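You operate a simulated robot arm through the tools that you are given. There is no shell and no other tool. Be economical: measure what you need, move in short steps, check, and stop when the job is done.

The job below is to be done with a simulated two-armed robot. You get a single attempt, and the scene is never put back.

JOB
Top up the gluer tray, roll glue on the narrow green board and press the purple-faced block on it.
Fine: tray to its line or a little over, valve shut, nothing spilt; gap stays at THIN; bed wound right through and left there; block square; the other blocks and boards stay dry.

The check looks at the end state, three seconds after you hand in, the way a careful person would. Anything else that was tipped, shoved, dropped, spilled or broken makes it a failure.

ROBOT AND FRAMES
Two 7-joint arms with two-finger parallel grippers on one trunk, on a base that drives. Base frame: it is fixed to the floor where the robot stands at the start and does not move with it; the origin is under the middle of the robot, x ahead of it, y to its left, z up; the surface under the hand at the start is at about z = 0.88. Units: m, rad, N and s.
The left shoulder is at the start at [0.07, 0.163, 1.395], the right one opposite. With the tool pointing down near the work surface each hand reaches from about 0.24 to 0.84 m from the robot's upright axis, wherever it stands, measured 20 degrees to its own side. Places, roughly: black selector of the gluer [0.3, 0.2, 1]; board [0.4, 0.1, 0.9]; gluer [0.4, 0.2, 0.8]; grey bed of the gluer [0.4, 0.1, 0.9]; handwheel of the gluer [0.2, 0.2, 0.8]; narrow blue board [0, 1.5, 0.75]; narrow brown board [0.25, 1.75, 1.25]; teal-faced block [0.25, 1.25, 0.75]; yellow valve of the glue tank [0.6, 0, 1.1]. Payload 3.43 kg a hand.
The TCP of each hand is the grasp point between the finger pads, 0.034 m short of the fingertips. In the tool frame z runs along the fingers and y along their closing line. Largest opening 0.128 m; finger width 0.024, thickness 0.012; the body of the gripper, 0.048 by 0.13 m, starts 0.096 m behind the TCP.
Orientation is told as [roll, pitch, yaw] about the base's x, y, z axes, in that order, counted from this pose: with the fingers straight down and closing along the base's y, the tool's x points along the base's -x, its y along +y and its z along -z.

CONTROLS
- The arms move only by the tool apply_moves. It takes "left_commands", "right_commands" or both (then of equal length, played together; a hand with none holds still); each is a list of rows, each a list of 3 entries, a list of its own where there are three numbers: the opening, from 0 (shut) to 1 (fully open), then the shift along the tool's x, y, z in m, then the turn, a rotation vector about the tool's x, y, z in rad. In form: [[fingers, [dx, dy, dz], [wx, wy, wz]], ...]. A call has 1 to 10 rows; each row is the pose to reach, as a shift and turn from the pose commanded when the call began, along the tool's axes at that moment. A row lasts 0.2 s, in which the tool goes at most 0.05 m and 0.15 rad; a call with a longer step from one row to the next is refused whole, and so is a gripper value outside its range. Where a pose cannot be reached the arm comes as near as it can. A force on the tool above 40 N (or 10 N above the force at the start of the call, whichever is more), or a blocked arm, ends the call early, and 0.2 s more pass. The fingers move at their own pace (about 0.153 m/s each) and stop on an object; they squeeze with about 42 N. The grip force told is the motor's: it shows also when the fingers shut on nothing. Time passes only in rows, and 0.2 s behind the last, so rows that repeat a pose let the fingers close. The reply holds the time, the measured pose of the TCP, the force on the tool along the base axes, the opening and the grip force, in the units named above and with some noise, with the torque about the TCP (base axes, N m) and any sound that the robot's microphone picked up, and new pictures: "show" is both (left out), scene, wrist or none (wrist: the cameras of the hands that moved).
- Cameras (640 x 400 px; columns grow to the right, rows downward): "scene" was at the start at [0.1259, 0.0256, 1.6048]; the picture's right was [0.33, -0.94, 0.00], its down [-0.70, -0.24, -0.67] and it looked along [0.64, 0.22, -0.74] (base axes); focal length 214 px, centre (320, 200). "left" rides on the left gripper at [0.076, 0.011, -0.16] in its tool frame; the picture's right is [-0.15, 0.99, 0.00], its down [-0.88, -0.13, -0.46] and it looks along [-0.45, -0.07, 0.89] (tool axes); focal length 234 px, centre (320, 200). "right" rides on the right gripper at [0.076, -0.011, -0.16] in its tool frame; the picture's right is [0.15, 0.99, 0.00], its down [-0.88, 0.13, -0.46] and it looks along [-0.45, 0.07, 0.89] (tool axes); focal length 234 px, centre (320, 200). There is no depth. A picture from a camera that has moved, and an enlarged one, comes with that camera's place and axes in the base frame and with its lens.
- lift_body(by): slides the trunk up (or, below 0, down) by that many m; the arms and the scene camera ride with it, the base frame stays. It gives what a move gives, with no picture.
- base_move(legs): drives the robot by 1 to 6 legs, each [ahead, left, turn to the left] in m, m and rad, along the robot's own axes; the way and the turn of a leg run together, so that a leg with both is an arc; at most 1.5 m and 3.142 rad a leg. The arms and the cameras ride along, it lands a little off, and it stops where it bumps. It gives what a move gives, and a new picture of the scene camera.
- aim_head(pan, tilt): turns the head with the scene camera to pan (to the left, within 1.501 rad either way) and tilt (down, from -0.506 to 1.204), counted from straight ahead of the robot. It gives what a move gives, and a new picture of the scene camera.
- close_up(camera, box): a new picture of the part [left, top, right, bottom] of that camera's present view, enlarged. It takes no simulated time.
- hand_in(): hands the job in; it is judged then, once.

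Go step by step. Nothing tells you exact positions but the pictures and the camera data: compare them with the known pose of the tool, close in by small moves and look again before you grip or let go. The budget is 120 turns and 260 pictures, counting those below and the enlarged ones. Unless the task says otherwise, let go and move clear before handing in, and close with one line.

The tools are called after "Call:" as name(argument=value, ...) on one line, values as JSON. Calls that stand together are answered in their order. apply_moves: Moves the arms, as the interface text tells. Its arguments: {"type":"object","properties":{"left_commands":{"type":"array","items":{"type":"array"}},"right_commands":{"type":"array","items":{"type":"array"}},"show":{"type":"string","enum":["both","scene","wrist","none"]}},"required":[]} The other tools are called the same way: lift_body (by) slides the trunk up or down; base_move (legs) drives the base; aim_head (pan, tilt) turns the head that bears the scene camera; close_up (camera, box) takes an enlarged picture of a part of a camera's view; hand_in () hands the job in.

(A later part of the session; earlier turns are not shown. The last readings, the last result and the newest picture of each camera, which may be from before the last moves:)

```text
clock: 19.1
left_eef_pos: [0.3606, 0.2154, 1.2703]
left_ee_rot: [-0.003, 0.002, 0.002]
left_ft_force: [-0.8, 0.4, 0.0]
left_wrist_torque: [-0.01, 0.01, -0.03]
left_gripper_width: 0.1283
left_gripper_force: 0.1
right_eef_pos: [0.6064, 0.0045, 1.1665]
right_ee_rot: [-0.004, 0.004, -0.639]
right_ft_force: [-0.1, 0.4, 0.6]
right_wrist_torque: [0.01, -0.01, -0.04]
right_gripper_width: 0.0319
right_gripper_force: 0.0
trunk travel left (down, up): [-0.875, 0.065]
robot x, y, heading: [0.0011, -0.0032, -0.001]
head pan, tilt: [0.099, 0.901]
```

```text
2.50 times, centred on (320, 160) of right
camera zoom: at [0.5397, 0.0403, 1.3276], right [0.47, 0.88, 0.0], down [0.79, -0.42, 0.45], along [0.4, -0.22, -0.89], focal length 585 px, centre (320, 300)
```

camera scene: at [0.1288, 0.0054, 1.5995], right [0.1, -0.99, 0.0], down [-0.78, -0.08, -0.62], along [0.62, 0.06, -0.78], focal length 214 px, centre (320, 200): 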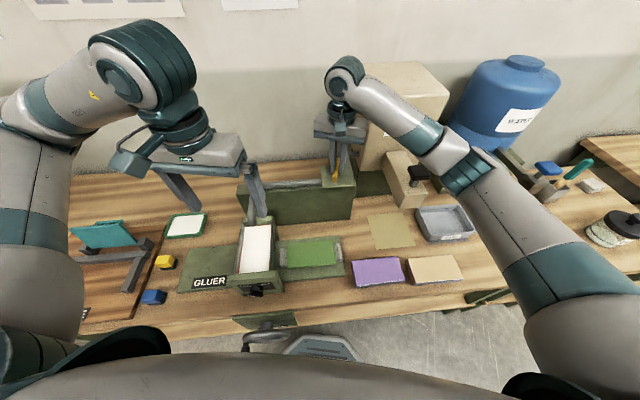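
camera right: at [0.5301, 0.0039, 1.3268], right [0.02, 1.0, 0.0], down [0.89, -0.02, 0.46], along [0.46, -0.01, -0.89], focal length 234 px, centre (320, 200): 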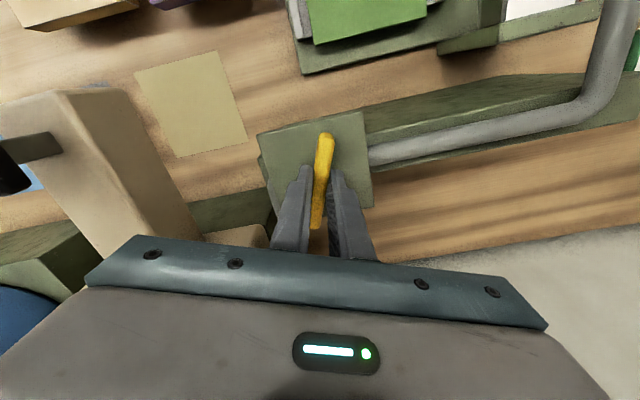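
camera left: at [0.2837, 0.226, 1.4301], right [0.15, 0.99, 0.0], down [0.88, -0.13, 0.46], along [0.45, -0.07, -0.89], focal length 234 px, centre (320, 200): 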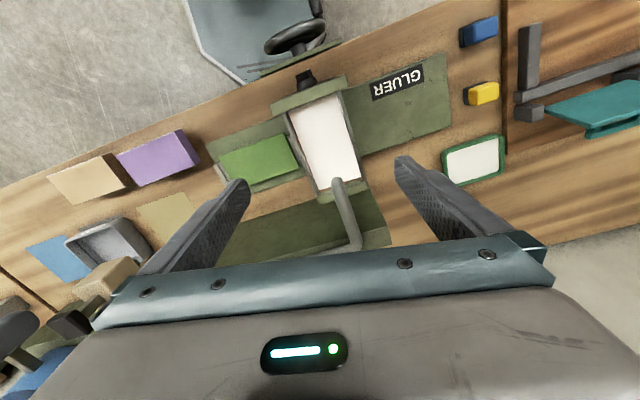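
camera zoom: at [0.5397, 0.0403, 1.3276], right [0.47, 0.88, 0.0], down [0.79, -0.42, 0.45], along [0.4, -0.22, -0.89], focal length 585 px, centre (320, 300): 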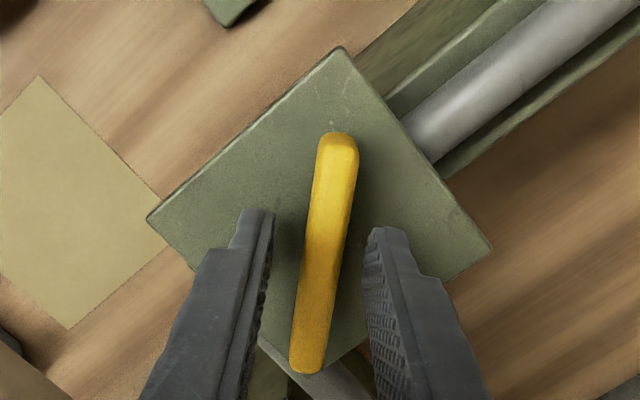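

Call:
apply_moves(right_commands=[[0.25, [0, 0, 0], [0, 0, 0]], [0.25, [0, 0, 0], [0, 0, 0]], [0.25, [0, 0, 0], [0, 0, 0]], [0.25, [0, 0, 0], [0, 0, 0]], [0.25, [0, 0, 0], [0, 0, 0]], [0.25, [0, 0, 0], [0, 0, 0]], [0.25, [0, 0, 0], [0, 0, 0]], [0.25, [0, 0, 0], [0, 0, 0]], [0.25, [0, 0, 0], [0, 0, 0]], [0.25, [0, 0, 0], [0, 0, 0]]], show="none")

Call:
close_up(camera="scene", box=[246, 218, 274, 236])

```text
clock: 21.3
left_eef_pos: [0.3608, 0.2164, 1.2697]
left_ee_rot: [-0.001, 0.001, 0.001]
left_ft_force: [0.6, 0.0, -0.4]
left_wrist_torque: [-0.03, -0.03, -0.01]
left_gripper_width: 0.1279
left_gripper_force: 0.0
right_eef_pos: [0.6064, 0.0038, 1.1665]
right_ee_rot: [-0.003, 0.003, -0.638]
right_ft_force: [-0.4, -0.4, 0.0]
right_wrist_torque: [0.0, -0.01, -0.06]
right_gripper_width: 0.0318
right_gripper_force: 0.0
trunk travel left (down, up): [-0.875, 0.065]
robot x, y, heading: [-0.0042, 0.001, -0.002]
head pan, tilt: [0.099, 0.901]
```

```text
16.00 times, centred on (260, 227) of scene
camera zoom: at [0.1263, 0.007, 1.5995], right [0.1, -0.99, 0.0], down [-0.78, -0.08, -0.62], along [0.62, 0.06, -0.78], focal length 3432 px, centre (1280, -232)
```

zoom: 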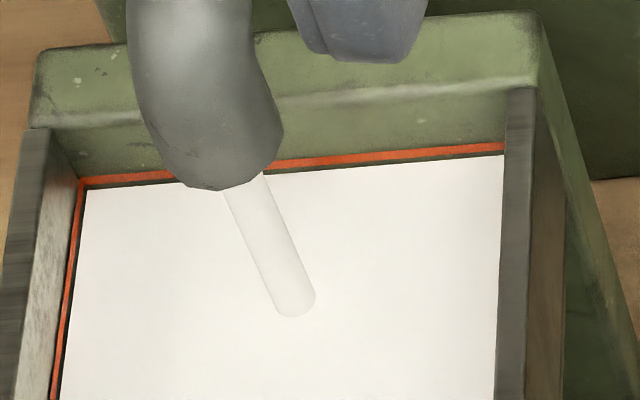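

Call:
apply_moves(right_commands=[[0.25, [0, 0, 0], [0, 0, 0]], [0.25, [0, 0, 0], [0, 0, 0]], [0.25, [0, 0, 0], [0, 0, 0]], [0.25, [0, 0, 0], [0, 0, 0]], [0.25, [0, 0, 0], [0, 0, 0]], [0.25, [0, 0, 0], [0, 0, 0]], [0.25, [0, 0, 0], [0, 0, 0]], [0.25, [0, 0, 0], [0, 0, 0]], [0.25, [0, 0, 0], [0, 0, 0]], [0.25, [0, 0, 0], [0, 0, 0]]], show="none")

Call:
apply_moves(right_commands=[[0.25, [0, 0, 0], [0, 0, 0]], [0.25, [0, 0, 0], [0, 0, 0]], [0.25, [0, 0, 0], [0, 0, 0]], [0.25, [0, 0, 0], [0, 0, 0]], [0.25, [0, 0, 0], [0, 0, 0]], [0.25, [0, 0, 0], [0, 0, 0]], [0.25, [0, 0, 0], [0, 0, 0]], [0.25, [0, 0, 0], [0, 0, 0]], [0.25, [0, 0, 0], [0, 0, 0]], [0.25, [0, 0, 0], [0, 0, 0]]], show="none")

Call:
close_up(camera="scene", box=[246, 218, 274, 236])

```text
clock: 23.5
left_eef_pos: [0.3602, 0.2151, 1.2705]
left_ee_rot: [-0.002, 0.001, 0.002]
left_ft_force: [0.5, 0.5, -0.4]
left_wrist_torque: [0.01, -0.01, -0.01]
left_gripper_width: 0.1282
left_gripper_force: 0.1
right_eef_pos: [0.6062, 0.0028, 1.1685]
right_ee_rot: [-0.003, 0.002, -0.637]
right_ft_force: [-0.3, -0.9, -0.6]
right_wrist_torque: [-0.02, 0.03, 0.03]
right_gripper_width: 0.0323
right_gripper_force: 0.1
trunk travel left (down, up): [-0.875, 0.065]
robot x, y, heading: [-0.0008, -0.0023, 0.006]
head pan, tilt: [0.099, 0.901]
```

```text
clock: 25.7
left_eef_pos: [0.3601, 0.215, 1.2709]
left_ee_rot: [-0.002, 0.001, 0.002]
left_ft_force: [-0.2, 0.5, 1.3]
left_wrist_torque: [0.01, -0.03, 0.02]
left_gripper_width: 0.128
left_gripper_force: 0.0
right_eef_pos: [0.6057, 0.0031, 1.1674]
right_ee_rot: [-0.004, 0.003, -0.64]
right_ft_force: [0.9, 0.1, 0.7]
right_wrist_torque: [-0.04, -0.02, -0.01]
right_gripper_width: 0.032
right_gripper_force: 0.1
trunk travel left (down, up): [-0.875, 0.065]
robot x, y, heading: [0.0023, -0.0015, -0.003]
head pan, tilt: [0.099, 0.901]
```

```text
16.00 times, centred on (260, 227) of scene
camera zoom: at [0.1263, 0.007, 1.5995], right [0.1, -0.99, 0.0], down [-0.78, -0.08, -0.62], along [0.62, 0.06, -0.78], focal length 3432 px, centre (1280, -232)
```

zoom: 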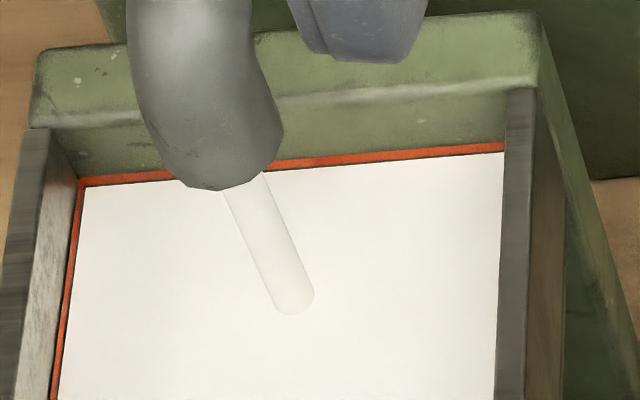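

Level is at the lower edge of the line. I wait on.

Call:
apply_moves(right_commands=[[0.25, [0, 0, 0], [0, 0, 0]], [0.25, [0, 0, 0], [0, 0, 0]], [0.25, [0, 0, 0], [0, 0, 0]], [0.25, [0, 0, 0], [0, 0, 0]], [0.25, [0, 0, 0], [0, 0, 0]], [0.25, [0, 0, 0], [0, 0, 0]], [0.25, [0, 0, 0], [0, 0, 0]], [0.25, [0, 0, 0], [0, 0, 0]], [0.25, [0, 0, 0], [0, 0, 0]], [0.25, [0, 0, 0], [0, 0, 0]]], show="none")

Call:
apply_moves(right_commands=[[0.25, [0, 0, 0], [0, 0, 0]], [0.25, [0, 0, 0], [0, 0, 0]], [0.25, [0, 0, 0], [0, 0, 0]], [0.25, [0, 0, 0], [0, 0, 0]], [0.25, [0, 0, 0], [0, 0, 0]], [0.25, [0, 0, 0], [0, 0, 0]], [0.25, [0, 0, 0], [0, 0, 0]], [0.25, [0, 0, 0], [0, 0, 0]], [0.25, [0, 0, 0], [0, 0, 0]], [0.25, [0, 0, 0], [0, 0, 0]]], show="none")

Call:
close_up(camera="scene", box=[246, 218, 274, 236])

```text
clock: 27.9
left_eef_pos: [0.3612, 0.215, 1.271]
left_ee_rot: [-0.004, 0.001, 0.002]
left_ft_force: [-0.2, -0.8, 0.6]
left_wrist_torque: [-0.02, 0.02, 0.01]
left_gripper_width: 0.1279
left_gripper_force: 0.0
right_eef_pos: [0.6057, 0.004, 1.1682]
right_ee_rot: [-0.004, 0.004, -0.638]
right_ft_force: [-0.6, 0.4, -0.3]
right_wrist_torque: [0.01, 0.01, -0.01]
right_gripper_width: 0.0317
right_gripper_force: 0.1
trunk travel left (down, up): [-0.875, 0.065]
robot x, y, heading: [-0.0006, -0.0021, 0.004]
head pan, tilt: [0.099, 0.901]
```

```text
clock: 30.1
left_eef_pos: [0.3598, 0.2161, 1.271]
left_ee_rot: [-0.002, 0.002, 0.002]
left_ft_force: [0.2, 0.5, -0.4]
left_wrist_torque: [0.01, 0.01, -0.01]
left_gripper_width: 0.128
left_gripper_force: 0.0
right_eef_pos: [0.6071, 0.0019, 1.1674]
right_ee_rot: [-0.004, 0.003, -0.64]
right_ft_force: [-0.1, 0.2, -0.1]
right_wrist_torque: [0.02, -0.01, 0.02]
right_gripper_width: 0.0319
right_gripper_force: 0.0
trunk travel left (down, up): [-0.875, 0.065]
robot x, y, heading: [-0.0011, 0.0006, 0.003]
head pan, tilt: [0.099, 0.901]
```

```text
16.00 times, centred on (260, 227) of scene
camera zoom: at [0.1263, 0.007, 1.5995], right [0.1, -0.99, 0.0], down [-0.78, -0.08, -0.62], along [0.62, 0.06, -0.78], focal length 3432 px, centre (1280, -232)
```

zoom: 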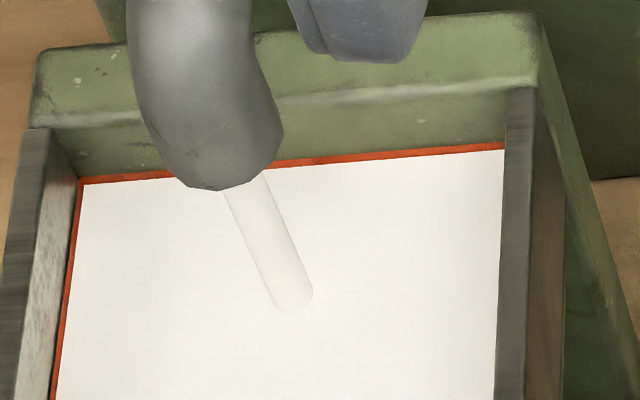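

Call:
apply_moves(right_commands=[[0.25, [0, 0, 0], [0, 0, 0]], [0.25, [0, 0, 0], [0, 0, 0]], [0.25, [0, 0, 0], [0, 0, 0]], [0.25, [0, 0, 0], [0, 0, 0]], [0.25, [0, 0, 0], [0, 0, 0]], [0.25, [0, 0, 0], [0, 0, 0]], [0.25, [0, 0, 0], [0, 0, 0]], [0.25, [0, 0, 0], [0, 0, 0]], [0.25, [0, 0, 0], [0, 0, 0]], [0.25, [0, 0, 0], [0, 0, 0]]], show="none")

Call:
apply_moves(right_commands=[[0.25, [0, 0, 0], [0, 0, 0]], [0.25, [0, 0, 0], [0, 0, 0]], [0.25, [0, 0, 0], [0, 0, 0]], [0.25, [0, 0, 0], [0, 0, 0]], [0.25, [0, 0, 0], [0, 0, 0]], [0.25, [0, 0, 0], [0, 0, 0]], [0.25, [0, 0, 0], [0, 0, 0]], [0.25, [0, 0, 0], [0, 0, 0]], [0.25, [0, 0, 0], [0, 0, 0]], [0.25, [0, 0, 0], [0, 0, 0]]], show="none")

Call:
close_up(camera="scene", box=[246, 218, 274, 236])

```text
clock: 32.3
left_eef_pos: [0.3619, 0.2153, 1.2711]
left_ee_rot: [-0.002, 0.002, 0.002]
left_ft_force: [0.4, 0.9, -0.1]
left_wrist_torque: [0.03, 0.0, 0.01]
left_gripper_width: 0.1281
left_gripper_force: 0.1
right_eef_pos: [0.6069, 0.0034, 1.1674]
right_ee_rot: [-0.004, 0.002, -0.638]
right_ft_force: [0.2, 0.2, 0.9]
right_wrist_torque: [0.03, -0.02, -0.03]
right_gripper_width: 0.0317
right_gripper_force: 0.1
trunk travel left (down, up): [-0.875, 0.065]
robot x, y, heading: [0.0011, -0.0007, -0.003]
head pan, tilt: [0.099, 0.901]
```

```text
clock: 34.5
left_eef_pos: [0.3604, 0.2161, 1.2701]
left_ee_rot: [-0.001, 0.001, 0.002]
left_ft_force: [-0.7, 0.3, 0.7]
left_wrist_torque: [0.01, 0.03, -0.01]
left_gripper_width: 0.128
left_gripper_force: 0.0
right_eef_pos: [0.6073, 0.0033, 1.1689]
right_ee_rot: [-0.004, 0.004, -0.639]
right_ft_force: [0.1, 0.8, 0.3]
right_wrist_torque: [0.0, 0.0, 0.0]
right_gripper_width: 0.0318
right_gripper_force: 0.1
trunk travel left (down, up): [-0.875, 0.065]
robot x, y, heading: [0.002, 0.0004, 0.003]
head pan, tilt: [0.099, 0.901]
```

```text
16.00 times, centred on (260, 227) of scene
camera zoom: at [0.1263, 0.007, 1.5995], right [0.1, -0.99, 0.0], down [-0.78, -0.08, -0.62], along [0.62, 0.06, -0.78], focal length 3432 px, centre (1280, -232)
```

zoom: 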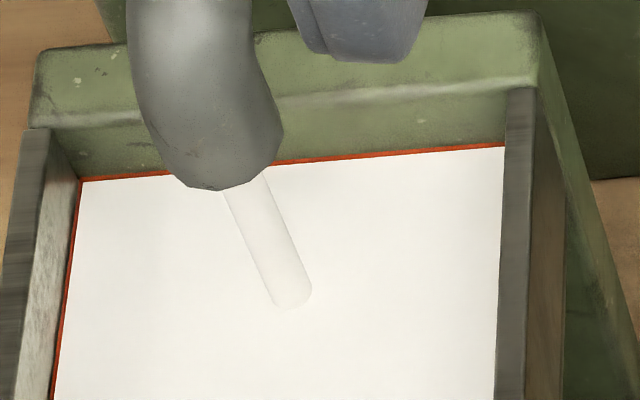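

Nearly at the top of the line; I now close the lever back counter-clockwise to its stop.

Call:
apply_moves(right_commands=[[0.25, [0, 0, 0], [0, 0, 0]], [0.25, [0, 0, 0], [0, 0, 0]], [0.05, [0, 0, 0], [0, 0, 0]], [0.05, [0, 0, 0], [0, 0, -0.14]], [0.05, [0, 0, 0], [0, 0, -0.28]], [0.05, [0, 0, 0], [0, 0, -0.42]], [0.05, [0, 0, 0], [0, 0, -0.56]], [0.05, [0, 0, 0], [0, 0, -0.7]], [0.05, [0, 0, 0], [0, 0, -0.82]], [0.05, [0, 0, 0], [0, 0, -0.87]]], show="wrist")

Call:
close_up(camera="scene", box=[246, 218, 274, 236])

```text
clock: 36.7
left_eef_pos: [0.3602, 0.2141, 1.2705]
left_ee_rot: [-0.001, 0.002, 0.0]
left_ft_force: [-0.5, -0.7, 0.3]
left_wrist_torque: [-0.01, 0.01, 0.02]
left_gripper_width: 0.1281
left_gripper_force: 0.1
right_eef_pos: [0.606, 0.0025, 1.1682]
right_ee_rot: [0.002, 0.007, 0.231]
right_ft_force: [-2.4, -7.4, -2.2]
right_wrist_torque: [-0.23, -0.03, -1.32]
right_gripper_width: 0.0129
right_gripper_force: 44.4
trunk travel left (down, up): [-0.875, 0.065]
robot x, y, heading: [-0.0012, -0.0031, -0.003]
head pan, tilt: [0.099, 0.901]
camera right: at [0.5361, -0.0261, 1.3277], right [-0.37, 0.93, 0.0], down [0.83, 0.33, 0.45], along [0.42, 0.17, -0.89], focal length 234 px, centre (320, 200)
```

right: 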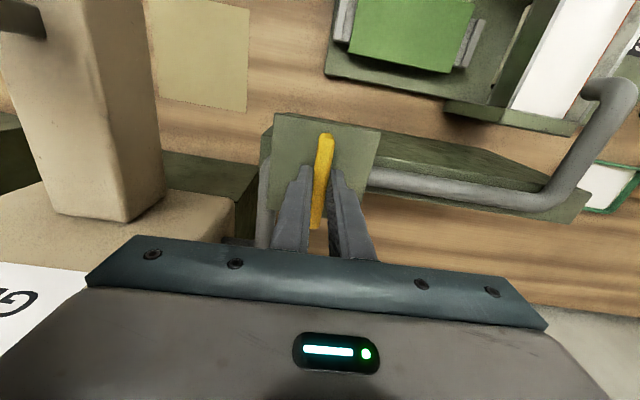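

```text
16.00 times, centred on (260, 227) of scene
camera zoom: at [0.1259, 0.0053, 1.5996], right [0.1, -1.0, 0.0], down [-0.78, -0.08, -0.62], along [0.62, 0.06, -0.78], focal length 3432 px, centre (1280, -232)
```

zoom: 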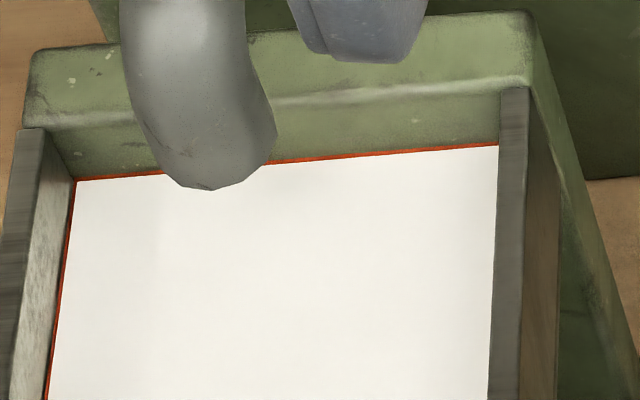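

Flow stopped, valve against the stop, level in the upper part of the line. I release and lift the right hand, and move the left hand up too.

Call:
apply_moves(right_commands=[[0.2, [0, 0, 0], [0, 0, 0]], [0.4, [0, 0, 0], [0, 0, 0]], [0.4, [0, 0, -0.04], [0, 0, 0]], [0.4, [0, 0, -0.08], [0, 0, 0]], [0.4, [0.03, 0, -0.11], [0, 0, 0.1]], [0.4, [0.06, 0, -0.14], [0, 0, 0.22]], [0.4, [0.09, 0, -0.14], [0, 0, 0.22]], [0.4, [0.12, -0.02, -0.14], [0, 0, 0.22]], [0.4, [0.15, -0.05, -0.14], [0, 0, 0.22]], [0.4, [0.18, -0.08, -0.14], [0, 0, 0.22]]], show="scene")

Call:
close_up(camera="scene", box=[310, 140, 370, 190])

```text
clock: 38.9
left_eef_pos: [0.3591, 0.2144, 1.2697]
left_ee_rot: [0.002, 0.0, 0.002]
left_ft_force: [-0.2, -0.2, 0.4]
left_wrist_torque: [0.0, -0.04, 0.02]
left_gripper_width: 0.1281
left_gripper_force: 0.1
right_eef_pos: [0.4491, -0.1166, 1.308]
right_ee_rot: [0.0, 0.001, 0.013]
right_ft_force: [0.1, 0.2, 0.9]
right_wrist_torque: [0.0, 0.0, 0.0]
right_gripper_width: 0.0512
right_gripper_force: 0.0
trunk travel left (down, up): [-0.875, 0.065]
robot x, y, heading: [-0.0002, -0.0011, 0.004]
head pan, tilt: [0.099, 0.901]
camera scene: at [0.1248, 0.0049, 1.5997], right [0.1, -0.99, 0.0], down [-0.78, -0.08, -0.62], along [0.62, 0.06, -0.78], focal length 214 px, centre (320, 200)
```

scene: 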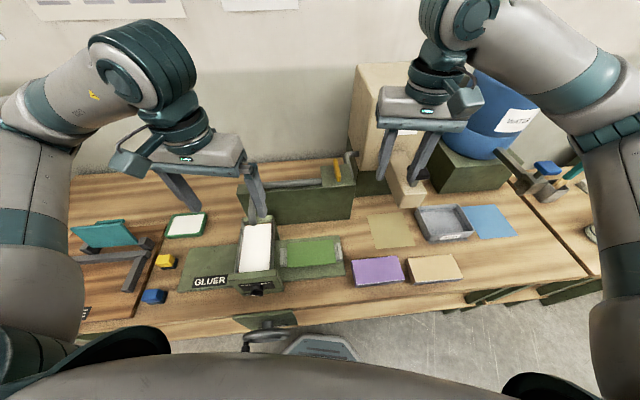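

```text
8.00 times, centred on (340, 165) of scene
camera zoom: at [0.1248, 0.0049, 1.5997], right [0.1, -0.99, 0.0], down [-0.78, -0.08, -0.62], along [0.62, 0.06, -0.78], focal length 1716 px, centre (160, 480)
```

zoom: 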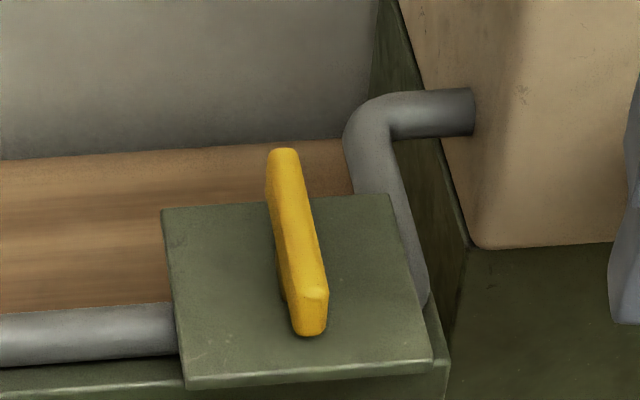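

Now I back the robot off from the bench and turn by the bench's angle so I can see and reach the handwheel at the front.

Call:
base_move(legs=[[-0.42, 0, 0], [0, 0, 0.15]])

Call:
aim_head(pan=0.1, tilt=0.85)

Call:
close_up(camera="scene", box=[200, 120, 440, 300])

```text
clock: 42.1
left_eef_pos: [-0.0936, 0.2644, 1.2704]
left_ee_rot: [-0.001, 0.002, 0.148]
left_ft_force: [0.3, 0.0, -0.4]
left_wrist_torque: [0.01, 0.02, 0.02]
left_gripper_width: 0.128
left_gripper_force: 0.1
right_eef_pos: [0.0447, -0.049, 1.3086]
right_ee_rot: [0.001, 0.003, 0.16]
right_ft_force: [0.1, -0.2, -0.9]
right_wrist_torque: [0.04, 0.03, 0.02]
right_gripper_width: 0.0512
right_gripper_force: 0.0
trunk travel left (down, up): [-0.875, 0.065]
robot x, y, heading: [-0.42, -0.0008, 0.143]
head pan, tilt: [0.099, 0.901]
camera scene: at [-0.2944, 0.0231, 1.5994], right [0.24, -0.97, 0.0], down [-0.76, -0.19, -0.62], along [0.6, 0.15, -0.78], focal length 214 px, centre (320, 200)
```

scene: 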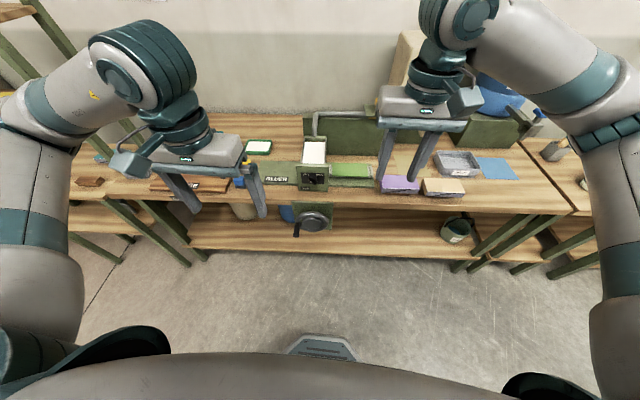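

```text
clock: 42.7
left_eef_pos: [-0.0944, 0.2655, 1.2701]
left_ee_rot: [-0.001, 0.0, 0.145]
left_ft_force: [-0.7, -0.1, -0.3]
left_wrist_torque: [0.0, 0.01, 0.01]
left_gripper_width: 0.1281
left_gripper_force: 0.1
right_eef_pos: [0.0451, -0.0481, 1.3085]
right_ee_rot: [-0.001, 0.005, 0.157]
right_ft_force: [0.6, 0.3, -0.5]
right_wrist_torque: [0.02, -0.01, 0.01]
right_gripper_width: 0.0513
right_gripper_force: 0.0
trunk travel left (down, up): [-0.875, 0.065]
robot x, y, heading: [-0.4191, -0.0006, 0.147]
head pan, tilt: [0.099, 0.85]
camera scene: at [-0.2926, 0.0252, 1.6034], right [0.24, -0.97, 0.0], down [-0.73, -0.18, -0.66], along [0.64, 0.16, -0.75], focal length 214 px, centre (320, 200)
```

scene: 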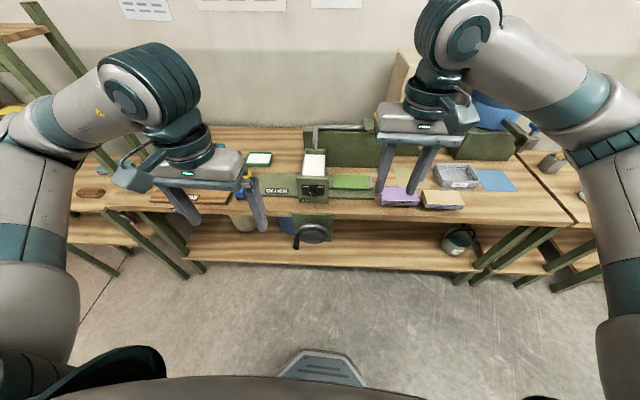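

```text
2.22 times, centred on (320, 210) of scene
camera zoom: at [-0.2926, 0.0252, 1.6034], right [0.24, -0.97, 0.0], down [-0.73, -0.18, -0.66], along [0.64, 0.16, -0.75], focal length 477 px, centre (320, 178)
```

zoom: 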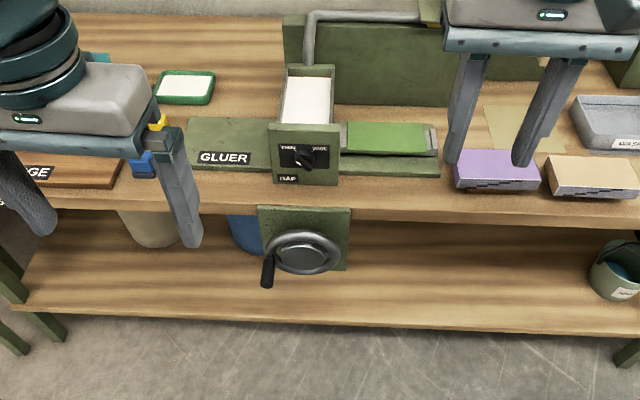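

Call:
close_up(camera="scene", box=[285, 210, 345, 255])

Call:
close_up(camera="scene", box=[290, 170, 335, 204])

Call:
close_up(camera="scene", box=[370, 175, 475, 215])

```text
8.89 times, centred on (315, 232) of scene
camera zoom: at [-0.2926, 0.0252, 1.6034], right [0.24, -0.97, 0.0], down [-0.73, -0.18, -0.66], along [0.64, 0.16, -0.75], focal length 1906 px, centre (364, -89)
```

zoom: 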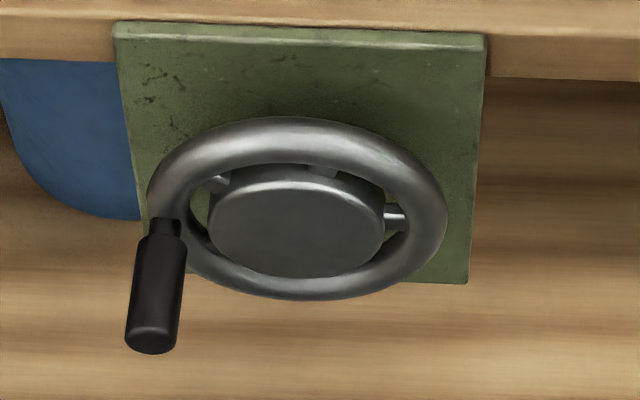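

```text
11.76 times, centred on (312, 187) of scene
camera zoom: at [-0.2926, 0.0252, 1.6034], right [0.24, -0.97, 0.0], down [-0.73, -0.18, -0.66], along [0.64, 0.16, -0.75], focal length 2523 px, centre (408, 353)
```

zoom: 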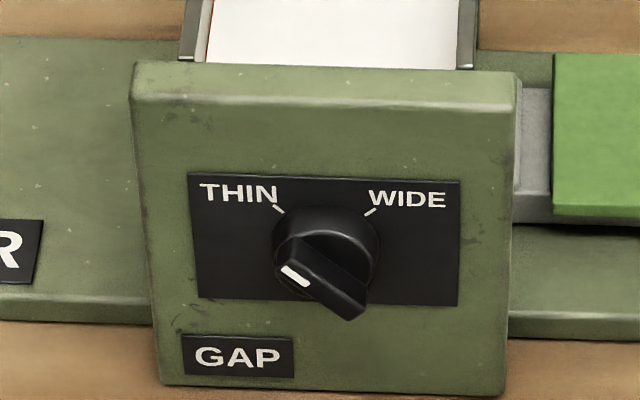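

```text
6.10 times, centred on (422, 195) of scene
camera zoom: at [-0.2926, 0.0252, 1.6034], right [0.24, -0.97, 0.0], down [-0.73, -0.18, -0.66], along [0.64, 0.16, -0.75], focal length 1307 px, centre (-305, 230)
```

zoom: 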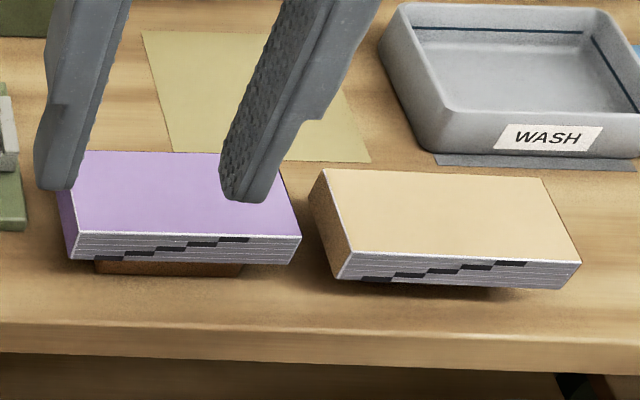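

Selector is at THIN; handwheel has a crank handle at about 9 o'clock sticking out to us. I lower the trunk so the left arm can work it facing forward.

Call:
lift_body(by=-0.4)

Call:
apply_moves(left_commands=[[1, [-0.015, 0, 0], [0, -0.14, 0]], [1, [-0.03, 0, 0], [0, -0.28, 0]], [1, [-0.045, 0, 0], [0, -0.42, 0]], [1, [-0.06, 0, 0], [0, -0.56, 0]], [1, [-0.075, 0, 0], [0, -0.7, 0]], [1, [-0.09, 0, 0], [0, -0.84, 0]], [1, [-0.105, 0, 0], [0, -0.98, 0]], [1, [-0.12, 0, 0], [0, -1.12, 0]], [1, [-0.13, 0, 0], [0, -1.26, 0]], [1, [-0.14, 0, 0], [0, -1.4, 0]]])

```text
clock: 46.5
left_eef_pos: [-0.0943, 0.2658, 0.8696]
left_ee_rot: [-0.002, 0.002, 0.149]
left_ft_force: [-1.0, 0.0, -0.5]
left_wrist_torque: [0.01, -0.03, 0.02]
left_gripper_width: 0.1279
left_gripper_force: 0.0
right_eef_pos: [0.0446, -0.0464, 0.9099]
right_ee_rot: [0.001, 0.004, 0.159]
right_ft_force: [0.0, 0.5, -0.4]
right_wrist_torque: [-0.04, -0.02, 0.02]
right_gripper_width: 0.0512
right_gripper_force: 0.1
trunk travel left (down, up): [-0.475, 0.465]
robot x, y, heading: [-0.4236, 0.0012, 0.145]
head pan, tilt: [0.099, 0.85]
```

```text
clock: 48.7
left_eef_pos: [0.1401, 0.281, 0.8768]
left_ee_rot: [-0.008, -1.199, 0.128]
left_ft_force: [-13.7, -18.5, 18.6]
left_wrist_torque: [-1.68, -0.43, -1.6]
left_gripper_width: 0.1281
left_gripper_force: 0.0
left hand out of reach, approached as far as the arm can: row 1, 2, 3, 4, 5, 6, 7, 8, 9, 10
right_eef_pos: [0.042, -0.0499, 0.9109]
right_ee_rot: [0.001, 0.001, 0.158]
right_ft_force: [1.2, 0.7, 0.2]
right_wrist_torque: [0.02, -0.01, -0.01]
right_gripper_width: 0.0513
right_gripper_force: 0.1
trunk travel left (down, up): [-0.475, 0.465]
robot x, y, heading: [-0.4183, -0.0038, 0.148]
head pan, tilt: [0.099, 0.85]
camera scene: at [-0.2961, 0.0235, 1.204], right [0.24, -0.97, 0.0], down [-0.73, -0.18, -0.66], along [0.64, 0.16, -0.75], focal length 214 px, centre (320, 200)
camera left: at [-0.0375, 0.2687, 0.8639], right [-0.07, 0.99, 0.13], down [-0.09, -0.14, 0.99], along [0.99, 0.06, 0.1], focal length 234 px, centre (320, 200)
```

scene: 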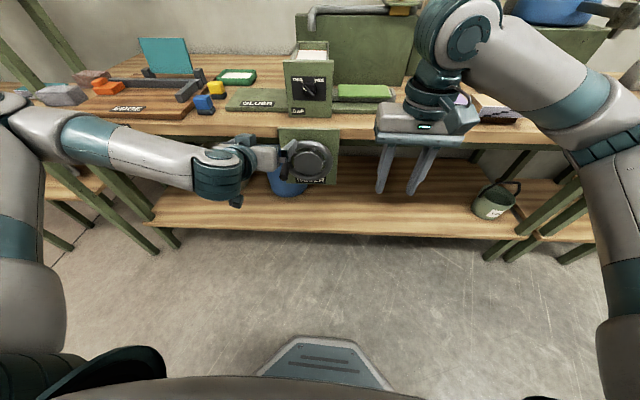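
left: 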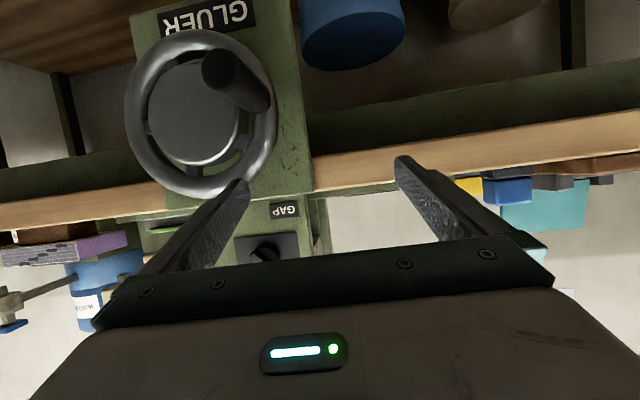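

The hand overshot forward and something touches lightly. I back off toward the robot.

Call:
apply_moves(left_commands=[[1, [0, 0, -0.03], [0, 0, 0]], [1, [0, 0, -0.06], [0, 0, 0]], [1, [0, 0, -0.08], [0, 0, 0]]])

Call:
close_up(camera="scene", box=[150, 100, 350, 230])

```text
clock: 49.5
left_eef_pos: [0.1456, 0.2764, 0.8976]
left_ee_rot: [0.011, -1.189, 0.127]
left_ft_force: [0.8, -1.1, 0.4]
left_wrist_torque: [0.02, -0.03, 0.04]
left_gripper_width: 0.1279
left_gripper_force: 0.0
left hand out of reach, approached as far as the arm can: row 1, 2, 3
right_eef_pos: [0.0444, -0.0475, 0.9094]
right_ee_rot: [0.001, 0.004, 0.159]
right_ft_force: [0.2, -1.2, 0.8]
right_wrist_torque: [0.02, 0.0, 0.02]
right_gripper_width: 0.0511
right_gripper_force: 0.0
trunk travel left (down, up): [-0.475, 0.465]
robot x, y, heading: [-0.4209, -0.0034, 0.144]
head pan, tilt: [0.099, 0.85]
camera scene: at [-0.293, 0.0253, 1.2034], right [0.24, -0.97, 0.0], down [-0.73, -0.18, -0.66], along [0.64, 0.16, -0.75], focal length 214 px, centre (320, 200)
camera left: at [-0.0332, 0.2618, 0.8872], right [-0.08, 0.99, 0.14], down [-0.08, -0.15, 0.99], along [0.99, 0.07, 0.09], focal length 234 px, centre (320, 200)
```

scene: 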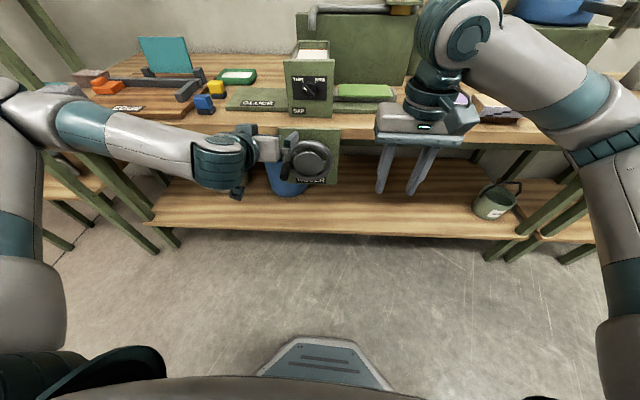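
left: 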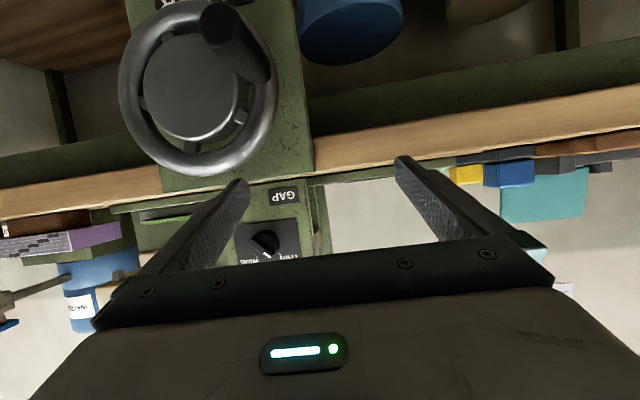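

```text
3.08 times, centred on (250, 165) of scene
camera zoom: at [-0.293, 0.0253, 1.2034], right [0.24, -0.97, 0.0], down [-0.73, -0.18, -0.66], along [0.64, 0.16, -0.75], focal length 660 px, centre (535, 308)
```

zoom: 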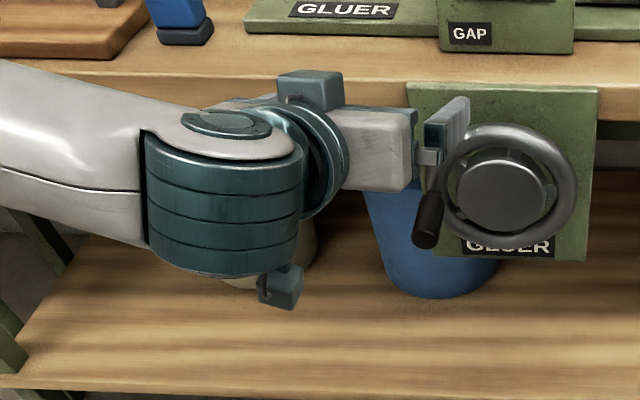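

The arm is too folded at this distance; I drive the base back 0.22 m to get working room.

Call:
base_move(legs=[[-0.22, 0, 0]])

Call:
aim_head(pan=0.05, tilt=0.45)

Call:
close_up(camera="left", box=[160, 0, 400, 200])

```text
clock: 51.2
left_eef_pos: [-0.0766, 0.2419, 0.8981]
left_ee_rot: [0.008, -1.189, 0.127]
left_ft_force: [0.1, 0.3, -0.7]
left_wrist_torque: [-0.02, 0.0, 0.0]
left_gripper_width: 0.1281
left_gripper_force: 0.0
right_eef_pos: [-0.1771, -0.0797, 0.9097]
right_ee_rot: [0.0, 0.003, 0.158]
right_ft_force: [0.3, -0.7, -0.6]
right_wrist_torque: [-0.02, -0.06, -0.03]
right_gripper_width: 0.0512
right_gripper_force: 0.1
trunk travel left (down, up): [-0.475, 0.465]
robot x, y, heading: [-0.6382, -0.0338, 0.148]
head pan, tilt: [0.099, 0.85]
camera scene: at [-0.5139, -0.0068, 1.2035], right [0.24, -0.97, 0.0], down [-0.73, -0.18, -0.66], along [0.64, 0.16, -0.75], focal length 214 px, centre (320, 200)
```

scene: 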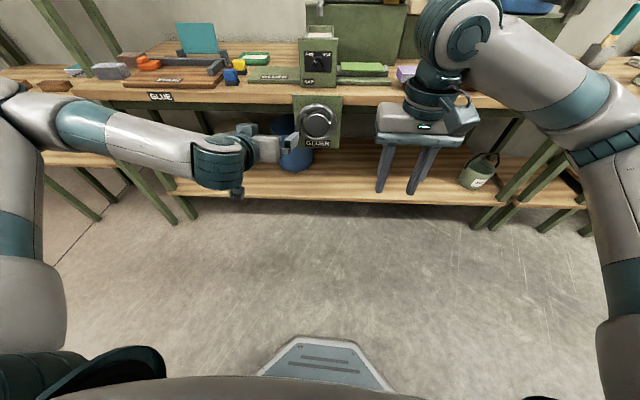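

```text
clock: 52.1
left_eef_pos: [-0.076, 0.2423, 0.8971]
left_ee_rot: [0.006, -1.189, 0.126]
left_ft_force: [0.1, 0.6, 0.0]
left_wrist_torque: [0.0, 0.03, 0.02]
left_gripper_width: 0.1279
left_gripper_force: 0.0
right_eef_pos: [-0.1765, -0.0804, 0.909]
right_ee_rot: [0.0, 0.005, 0.158]
right_ft_force: [0.1, 0.1, -0.2]
right_wrist_torque: [0.03, -0.01, 0.0]
right_gripper_width: 0.0512
right_gripper_force: 0.1
trunk travel left (down, up): [-0.475, 0.465]
robot x, y, heading: [-0.6408, -0.0328, 0.143]
head pan, tilt: [0.051, 0.45]
camera scene: at [-0.4987, -0.0077, 1.2378], right [0.2, -0.98, 0.0], down [-0.43, -0.09, -0.9], along [0.88, 0.18, -0.44], focal length 214 px, centre (320, 200)
```

scene: 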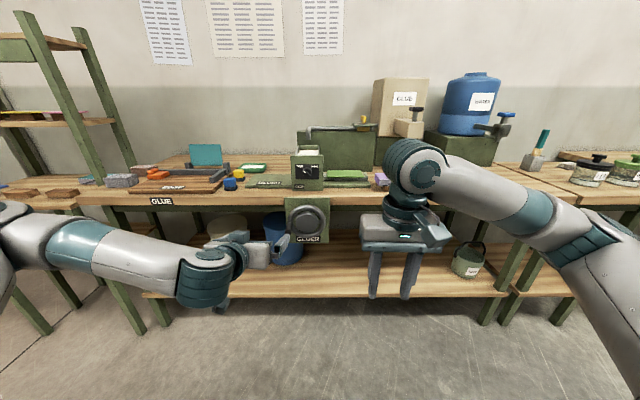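

```text
2.00 times, centred on (280, 100) of left
camera zoom: at [-0.2533, 0.2289, 0.8868], right [-0.08, 0.99, 0.14], down [-0.08, -0.14, 0.99], along [0.99, 0.06, 0.09], focal length 468 px, centre (400, 400)
```

zoom: 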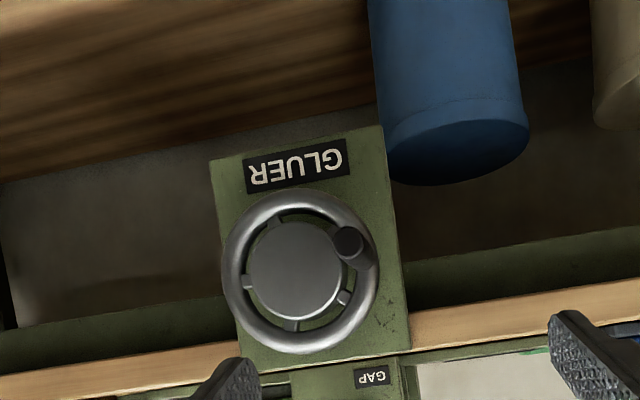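

Now I bring the left hand in line with the crank handle (about x 0.165, y 0.233, z 0.788), level and pointing forward, stopping short.

Call:
apply_moves(left_commands=[[1, [0.013, -0.008, 0.0265], [0, -0.076, 0]], [1, [0.026, -0.016, 0.053], [0, -0.152, 0]], [1, [0.039, -0.024, 0.08], [0, -0.228, 0]], [1, [0.052, -0.032, 0.106], [0, -0.304, 0]], [1, [0.064, -0.04, 0.133], [0, -0.38, 0]], [1, [0.064, -0.04, 0.133], [0, -0.38, 0]]])

Call:
close_up(camera="left", box=[160, 0, 480, 240])

```text
clock: 53.5
left_eef_pos: [0.0198, 0.1294, 0.8378]
left_ee_rot: [0.063, -1.539, 0.126]
left_ft_force: [-0.7, 1.5, 0.0]
left_wrist_torque: [0.03, 0.03, -0.06]
left_gripper_width: 0.128
left_gripper_force: 0.1
left hand out of reach, approached as far as the arm can: row 1, 2, 3, 4, 5, 6
right_eef_pos: [-0.1773, -0.0786, 0.9095]
right_ee_rot: [-0.002, 0.004, 0.158]
right_ft_force: [1.3, 0.2, -0.5]
right_wrist_torque: [-0.08, -0.03, 0.01]
right_gripper_width: 0.0514
right_gripper_force: 0.0
trunk travel left (down, up): [-0.475, 0.465]
robot x, y, heading: [-0.6419, -0.0342, 0.145]
head pan, tilt: [0.051, 0.45]
camera scene: at [-0.5, -0.006, 1.2381], right [0.2, -0.98, 0.0], down [-0.43, -0.09, -0.9], along [0.88, 0.18, -0.43], focal length 214 px, centre (320, 200)
camera left: at [-0.1423, 0.1082, 0.7683], right [-0.18, 0.97, 0.15], down [-0.39, -0.21, 0.89], along [0.9, 0.1, 0.42], focal length 234 px, centre (320, 200)
```

scene: 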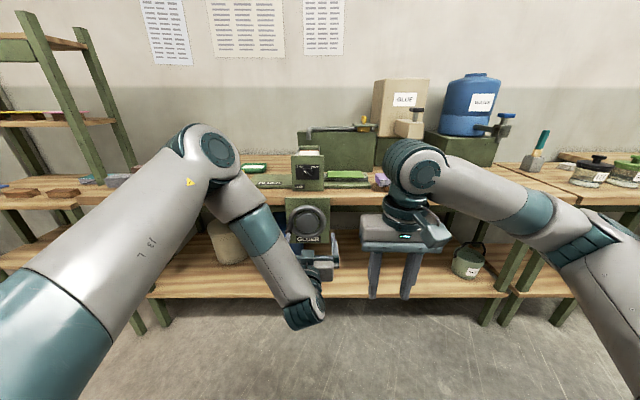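
left: 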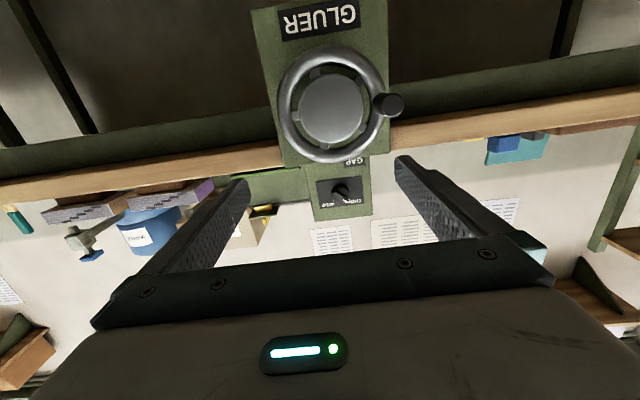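

```text
1.67 times, centred on (320, 120) of left
camera zoom: at [-0.1423, 0.1082, 0.7683], right [-0.18, 0.97, 0.15], down [-0.39, -0.21, 0.89], along [0.9, 0.1, 0.42], focal length 390 px, centre (320, 333)
```

zoom: 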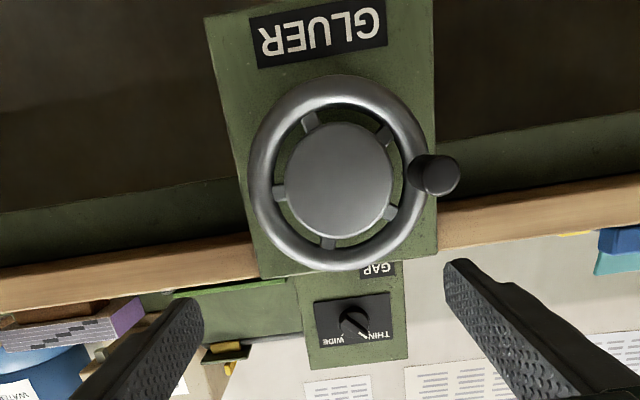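

The level-forward pose flips the arm awkwardly. Tool-down will also do for the handle (fingers either side of it), so I turn the left hand back to pointing down, moving up and back.

Call:
apply_moves(left_commands=[[1, [-0.015, 0.008, -0.006], [0, 0.14, 0]], [1, [-0.03, 0.016, -0.012], [0, 0.28, 0]], [1, [-0.045, 0.024, -0.018], [0, 0.42, 0]], [1, [-0.06, 0.032, -0.024], [0, 0.56, 0]], [1, [-0.075, 0.04, -0.03], [0, 0.7, 0]], [1, [-0.09, 0.048, -0.036], [0, 0.84, 0]], [1, [-0.1, 0.056, -0.042], [0, 0.98, 0]], [1, [-0.11, 0.064, -0.048], [0, 1.12, 0]], [1, [-0.12, 0.072, -0.05], [0, 1.26, 0]], [1, [-0.12, 0.08, -0.05], [0, 1.4, 0]]], show="scene")

```text
clock: 55.7
left_eef_pos: [-0.0385, 0.1991, 0.9592]
left_ee_rot: [0.004, -0.132, 0.186]
left_ft_force: [0.7, 0.1, 0.3]
left_wrist_torque: [0.0, 0.03, -0.01]
left_gripper_width: 0.1278
left_gripper_force: 0.0
right_eef_pos: [-0.1744, -0.0803, 0.9088]
right_ee_rot: [0.0, 0.004, 0.155]
right_ft_force: [0.2, -0.2, 0.4]
right_wrist_torque: [0.0, 0.03, -0.01]
right_gripper_width: 0.0512
right_gripper_force: 0.1
trunk travel left (down, up): [-0.475, 0.465]
robot x, y, heading: [-0.6359, -0.0309, 0.145]
head pan, tilt: [0.051, 0.45]
camera scene: at [-0.4976, -0.0073, 1.2377], right [0.2, -0.98, 0.0], down [-0.43, -0.09, -0.9], along [0.88, 0.18, -0.44], focal length 214 px, centre (320, 200)
```

scene: 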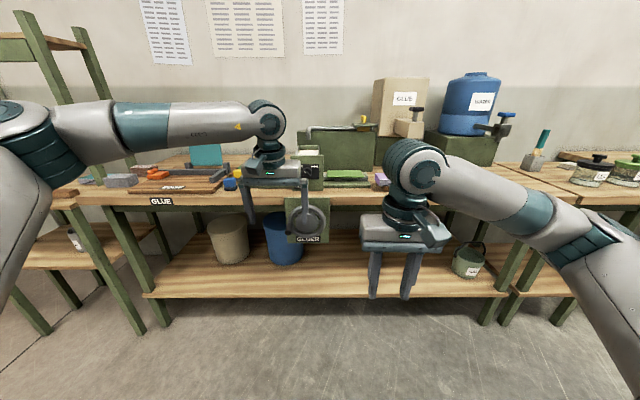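

Back to a normal posture. I drive 0.15 m forward and straighten the hand.

Call:
base_move(legs=[[0.15, 0, 0]])

Call:
apply_moves(left_commands=[[0.6, [0, 0, 0], [0, 0.132, 0.04]], [0.6, [0, 0, 0], [0, 0.132, 0.04]]])

Call:
close_up(camera="left", box=[160, 0, 480, 240])

```text
clock: 57.1
left_eef_pos: [0.111, 0.2196, 0.9597]
left_ee_rot: [0.004, -0.134, 0.188]
left_ft_force: [0.4, 0.2, -0.6]
left_wrist_torque: [0.01, 0.01, 0.0]
left_gripper_width: 0.1279
left_gripper_force: 0.2
right_eef_pos: [-0.0268, -0.058, 0.9088]
right_ee_rot: [0.0, 0.004, 0.157]
right_ft_force: [-0.5, 0.5, -0.6]
right_wrist_torque: [0.03, 0.02, 0.0]
right_gripper_width: 0.0513
right_gripper_force: 0.0
trunk travel left (down, up): [-0.475, 0.465]
robot x, y, heading: [-0.4913, -0.0117, 0.152]
head pan, tilt: [0.051, 0.45]
camera scene: at [-0.3496, 0.0143, 1.2377], right [0.2, -0.98, 0.0], down [-0.43, -0.09, -0.9], along [0.88, 0.18, -0.44], focal length 214 px, centre (320, 200)
```

scene: 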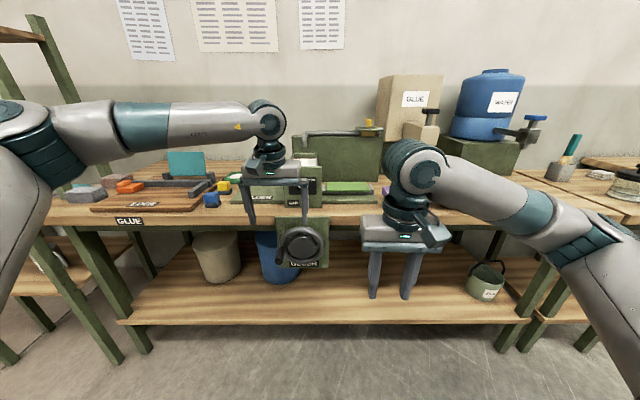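

```text
clock: 57.7
left_eef_pos: [0.1096, 0.2196, 0.9612]
left_ee_rot: [0.007, -0.003, 0.148]
left_ft_force: [-1.1, 0.4, -1.4]
left_wrist_torque: [-0.01, -0.01, 0.01]
left_gripper_width: 0.0769
left_gripper_force: 0.0
right_eef_pos: [-0.0278, -0.0585, 0.9085]
right_ee_rot: [-0.001, 0.004, 0.157]
right_ft_force: [0.6, -1.0, 0.0]
right_wrist_torque: [-0.01, -0.01, 0.0]
right_gripper_width: 0.0511
right_gripper_force: 0.1
trunk travel left (down, up): [-0.475, 0.465]
robot x, y, heading: [-0.492, -0.0093, 0.15]
head pan, tilt: [0.051, 0.45]
camera scene: at [-0.3515, 0.0142, 1.238], right [0.2, -0.98, 0.0], down [-0.43, -0.09, -0.9], along [0.88, 0.18, -0.43], focal length 214 px, centre (320, 200)
camera left: at [0.0311, 0.2169, 1.1197], right [0.0, 1.0, 0.01], down [0.89, 0.0, 0.46], along [0.46, 0.01, -0.89], focal length 234 px, centre (320, 200)
```

scene: 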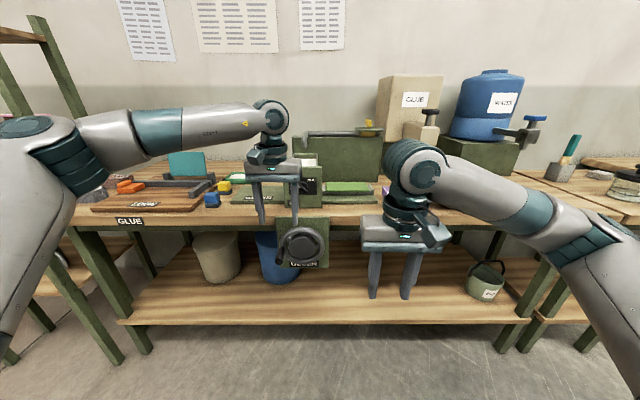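
left: 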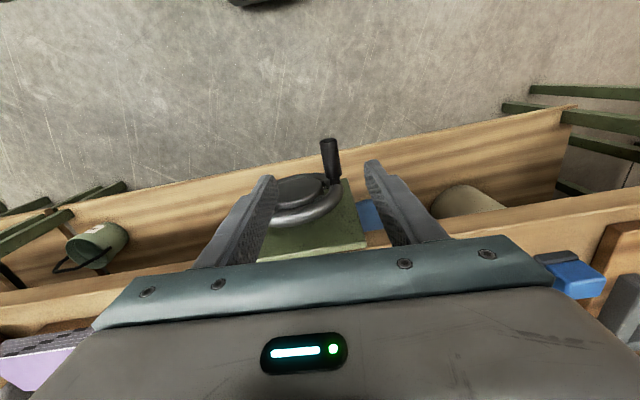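

```text
1.67 times, centred on (320, 120) of left
camera zoom: at [0.0311, 0.2169, 1.1197], right [0.0, 1.0, 0.01], down [0.89, 0.0, 0.46], along [0.46, 0.01, -0.89], focal length 390 px, centre (320, 333)
```

zoom: 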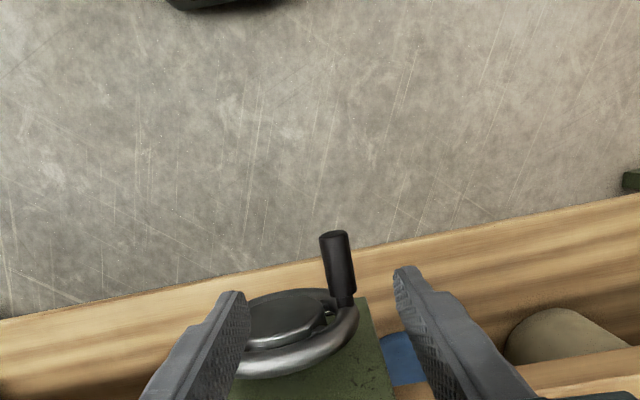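

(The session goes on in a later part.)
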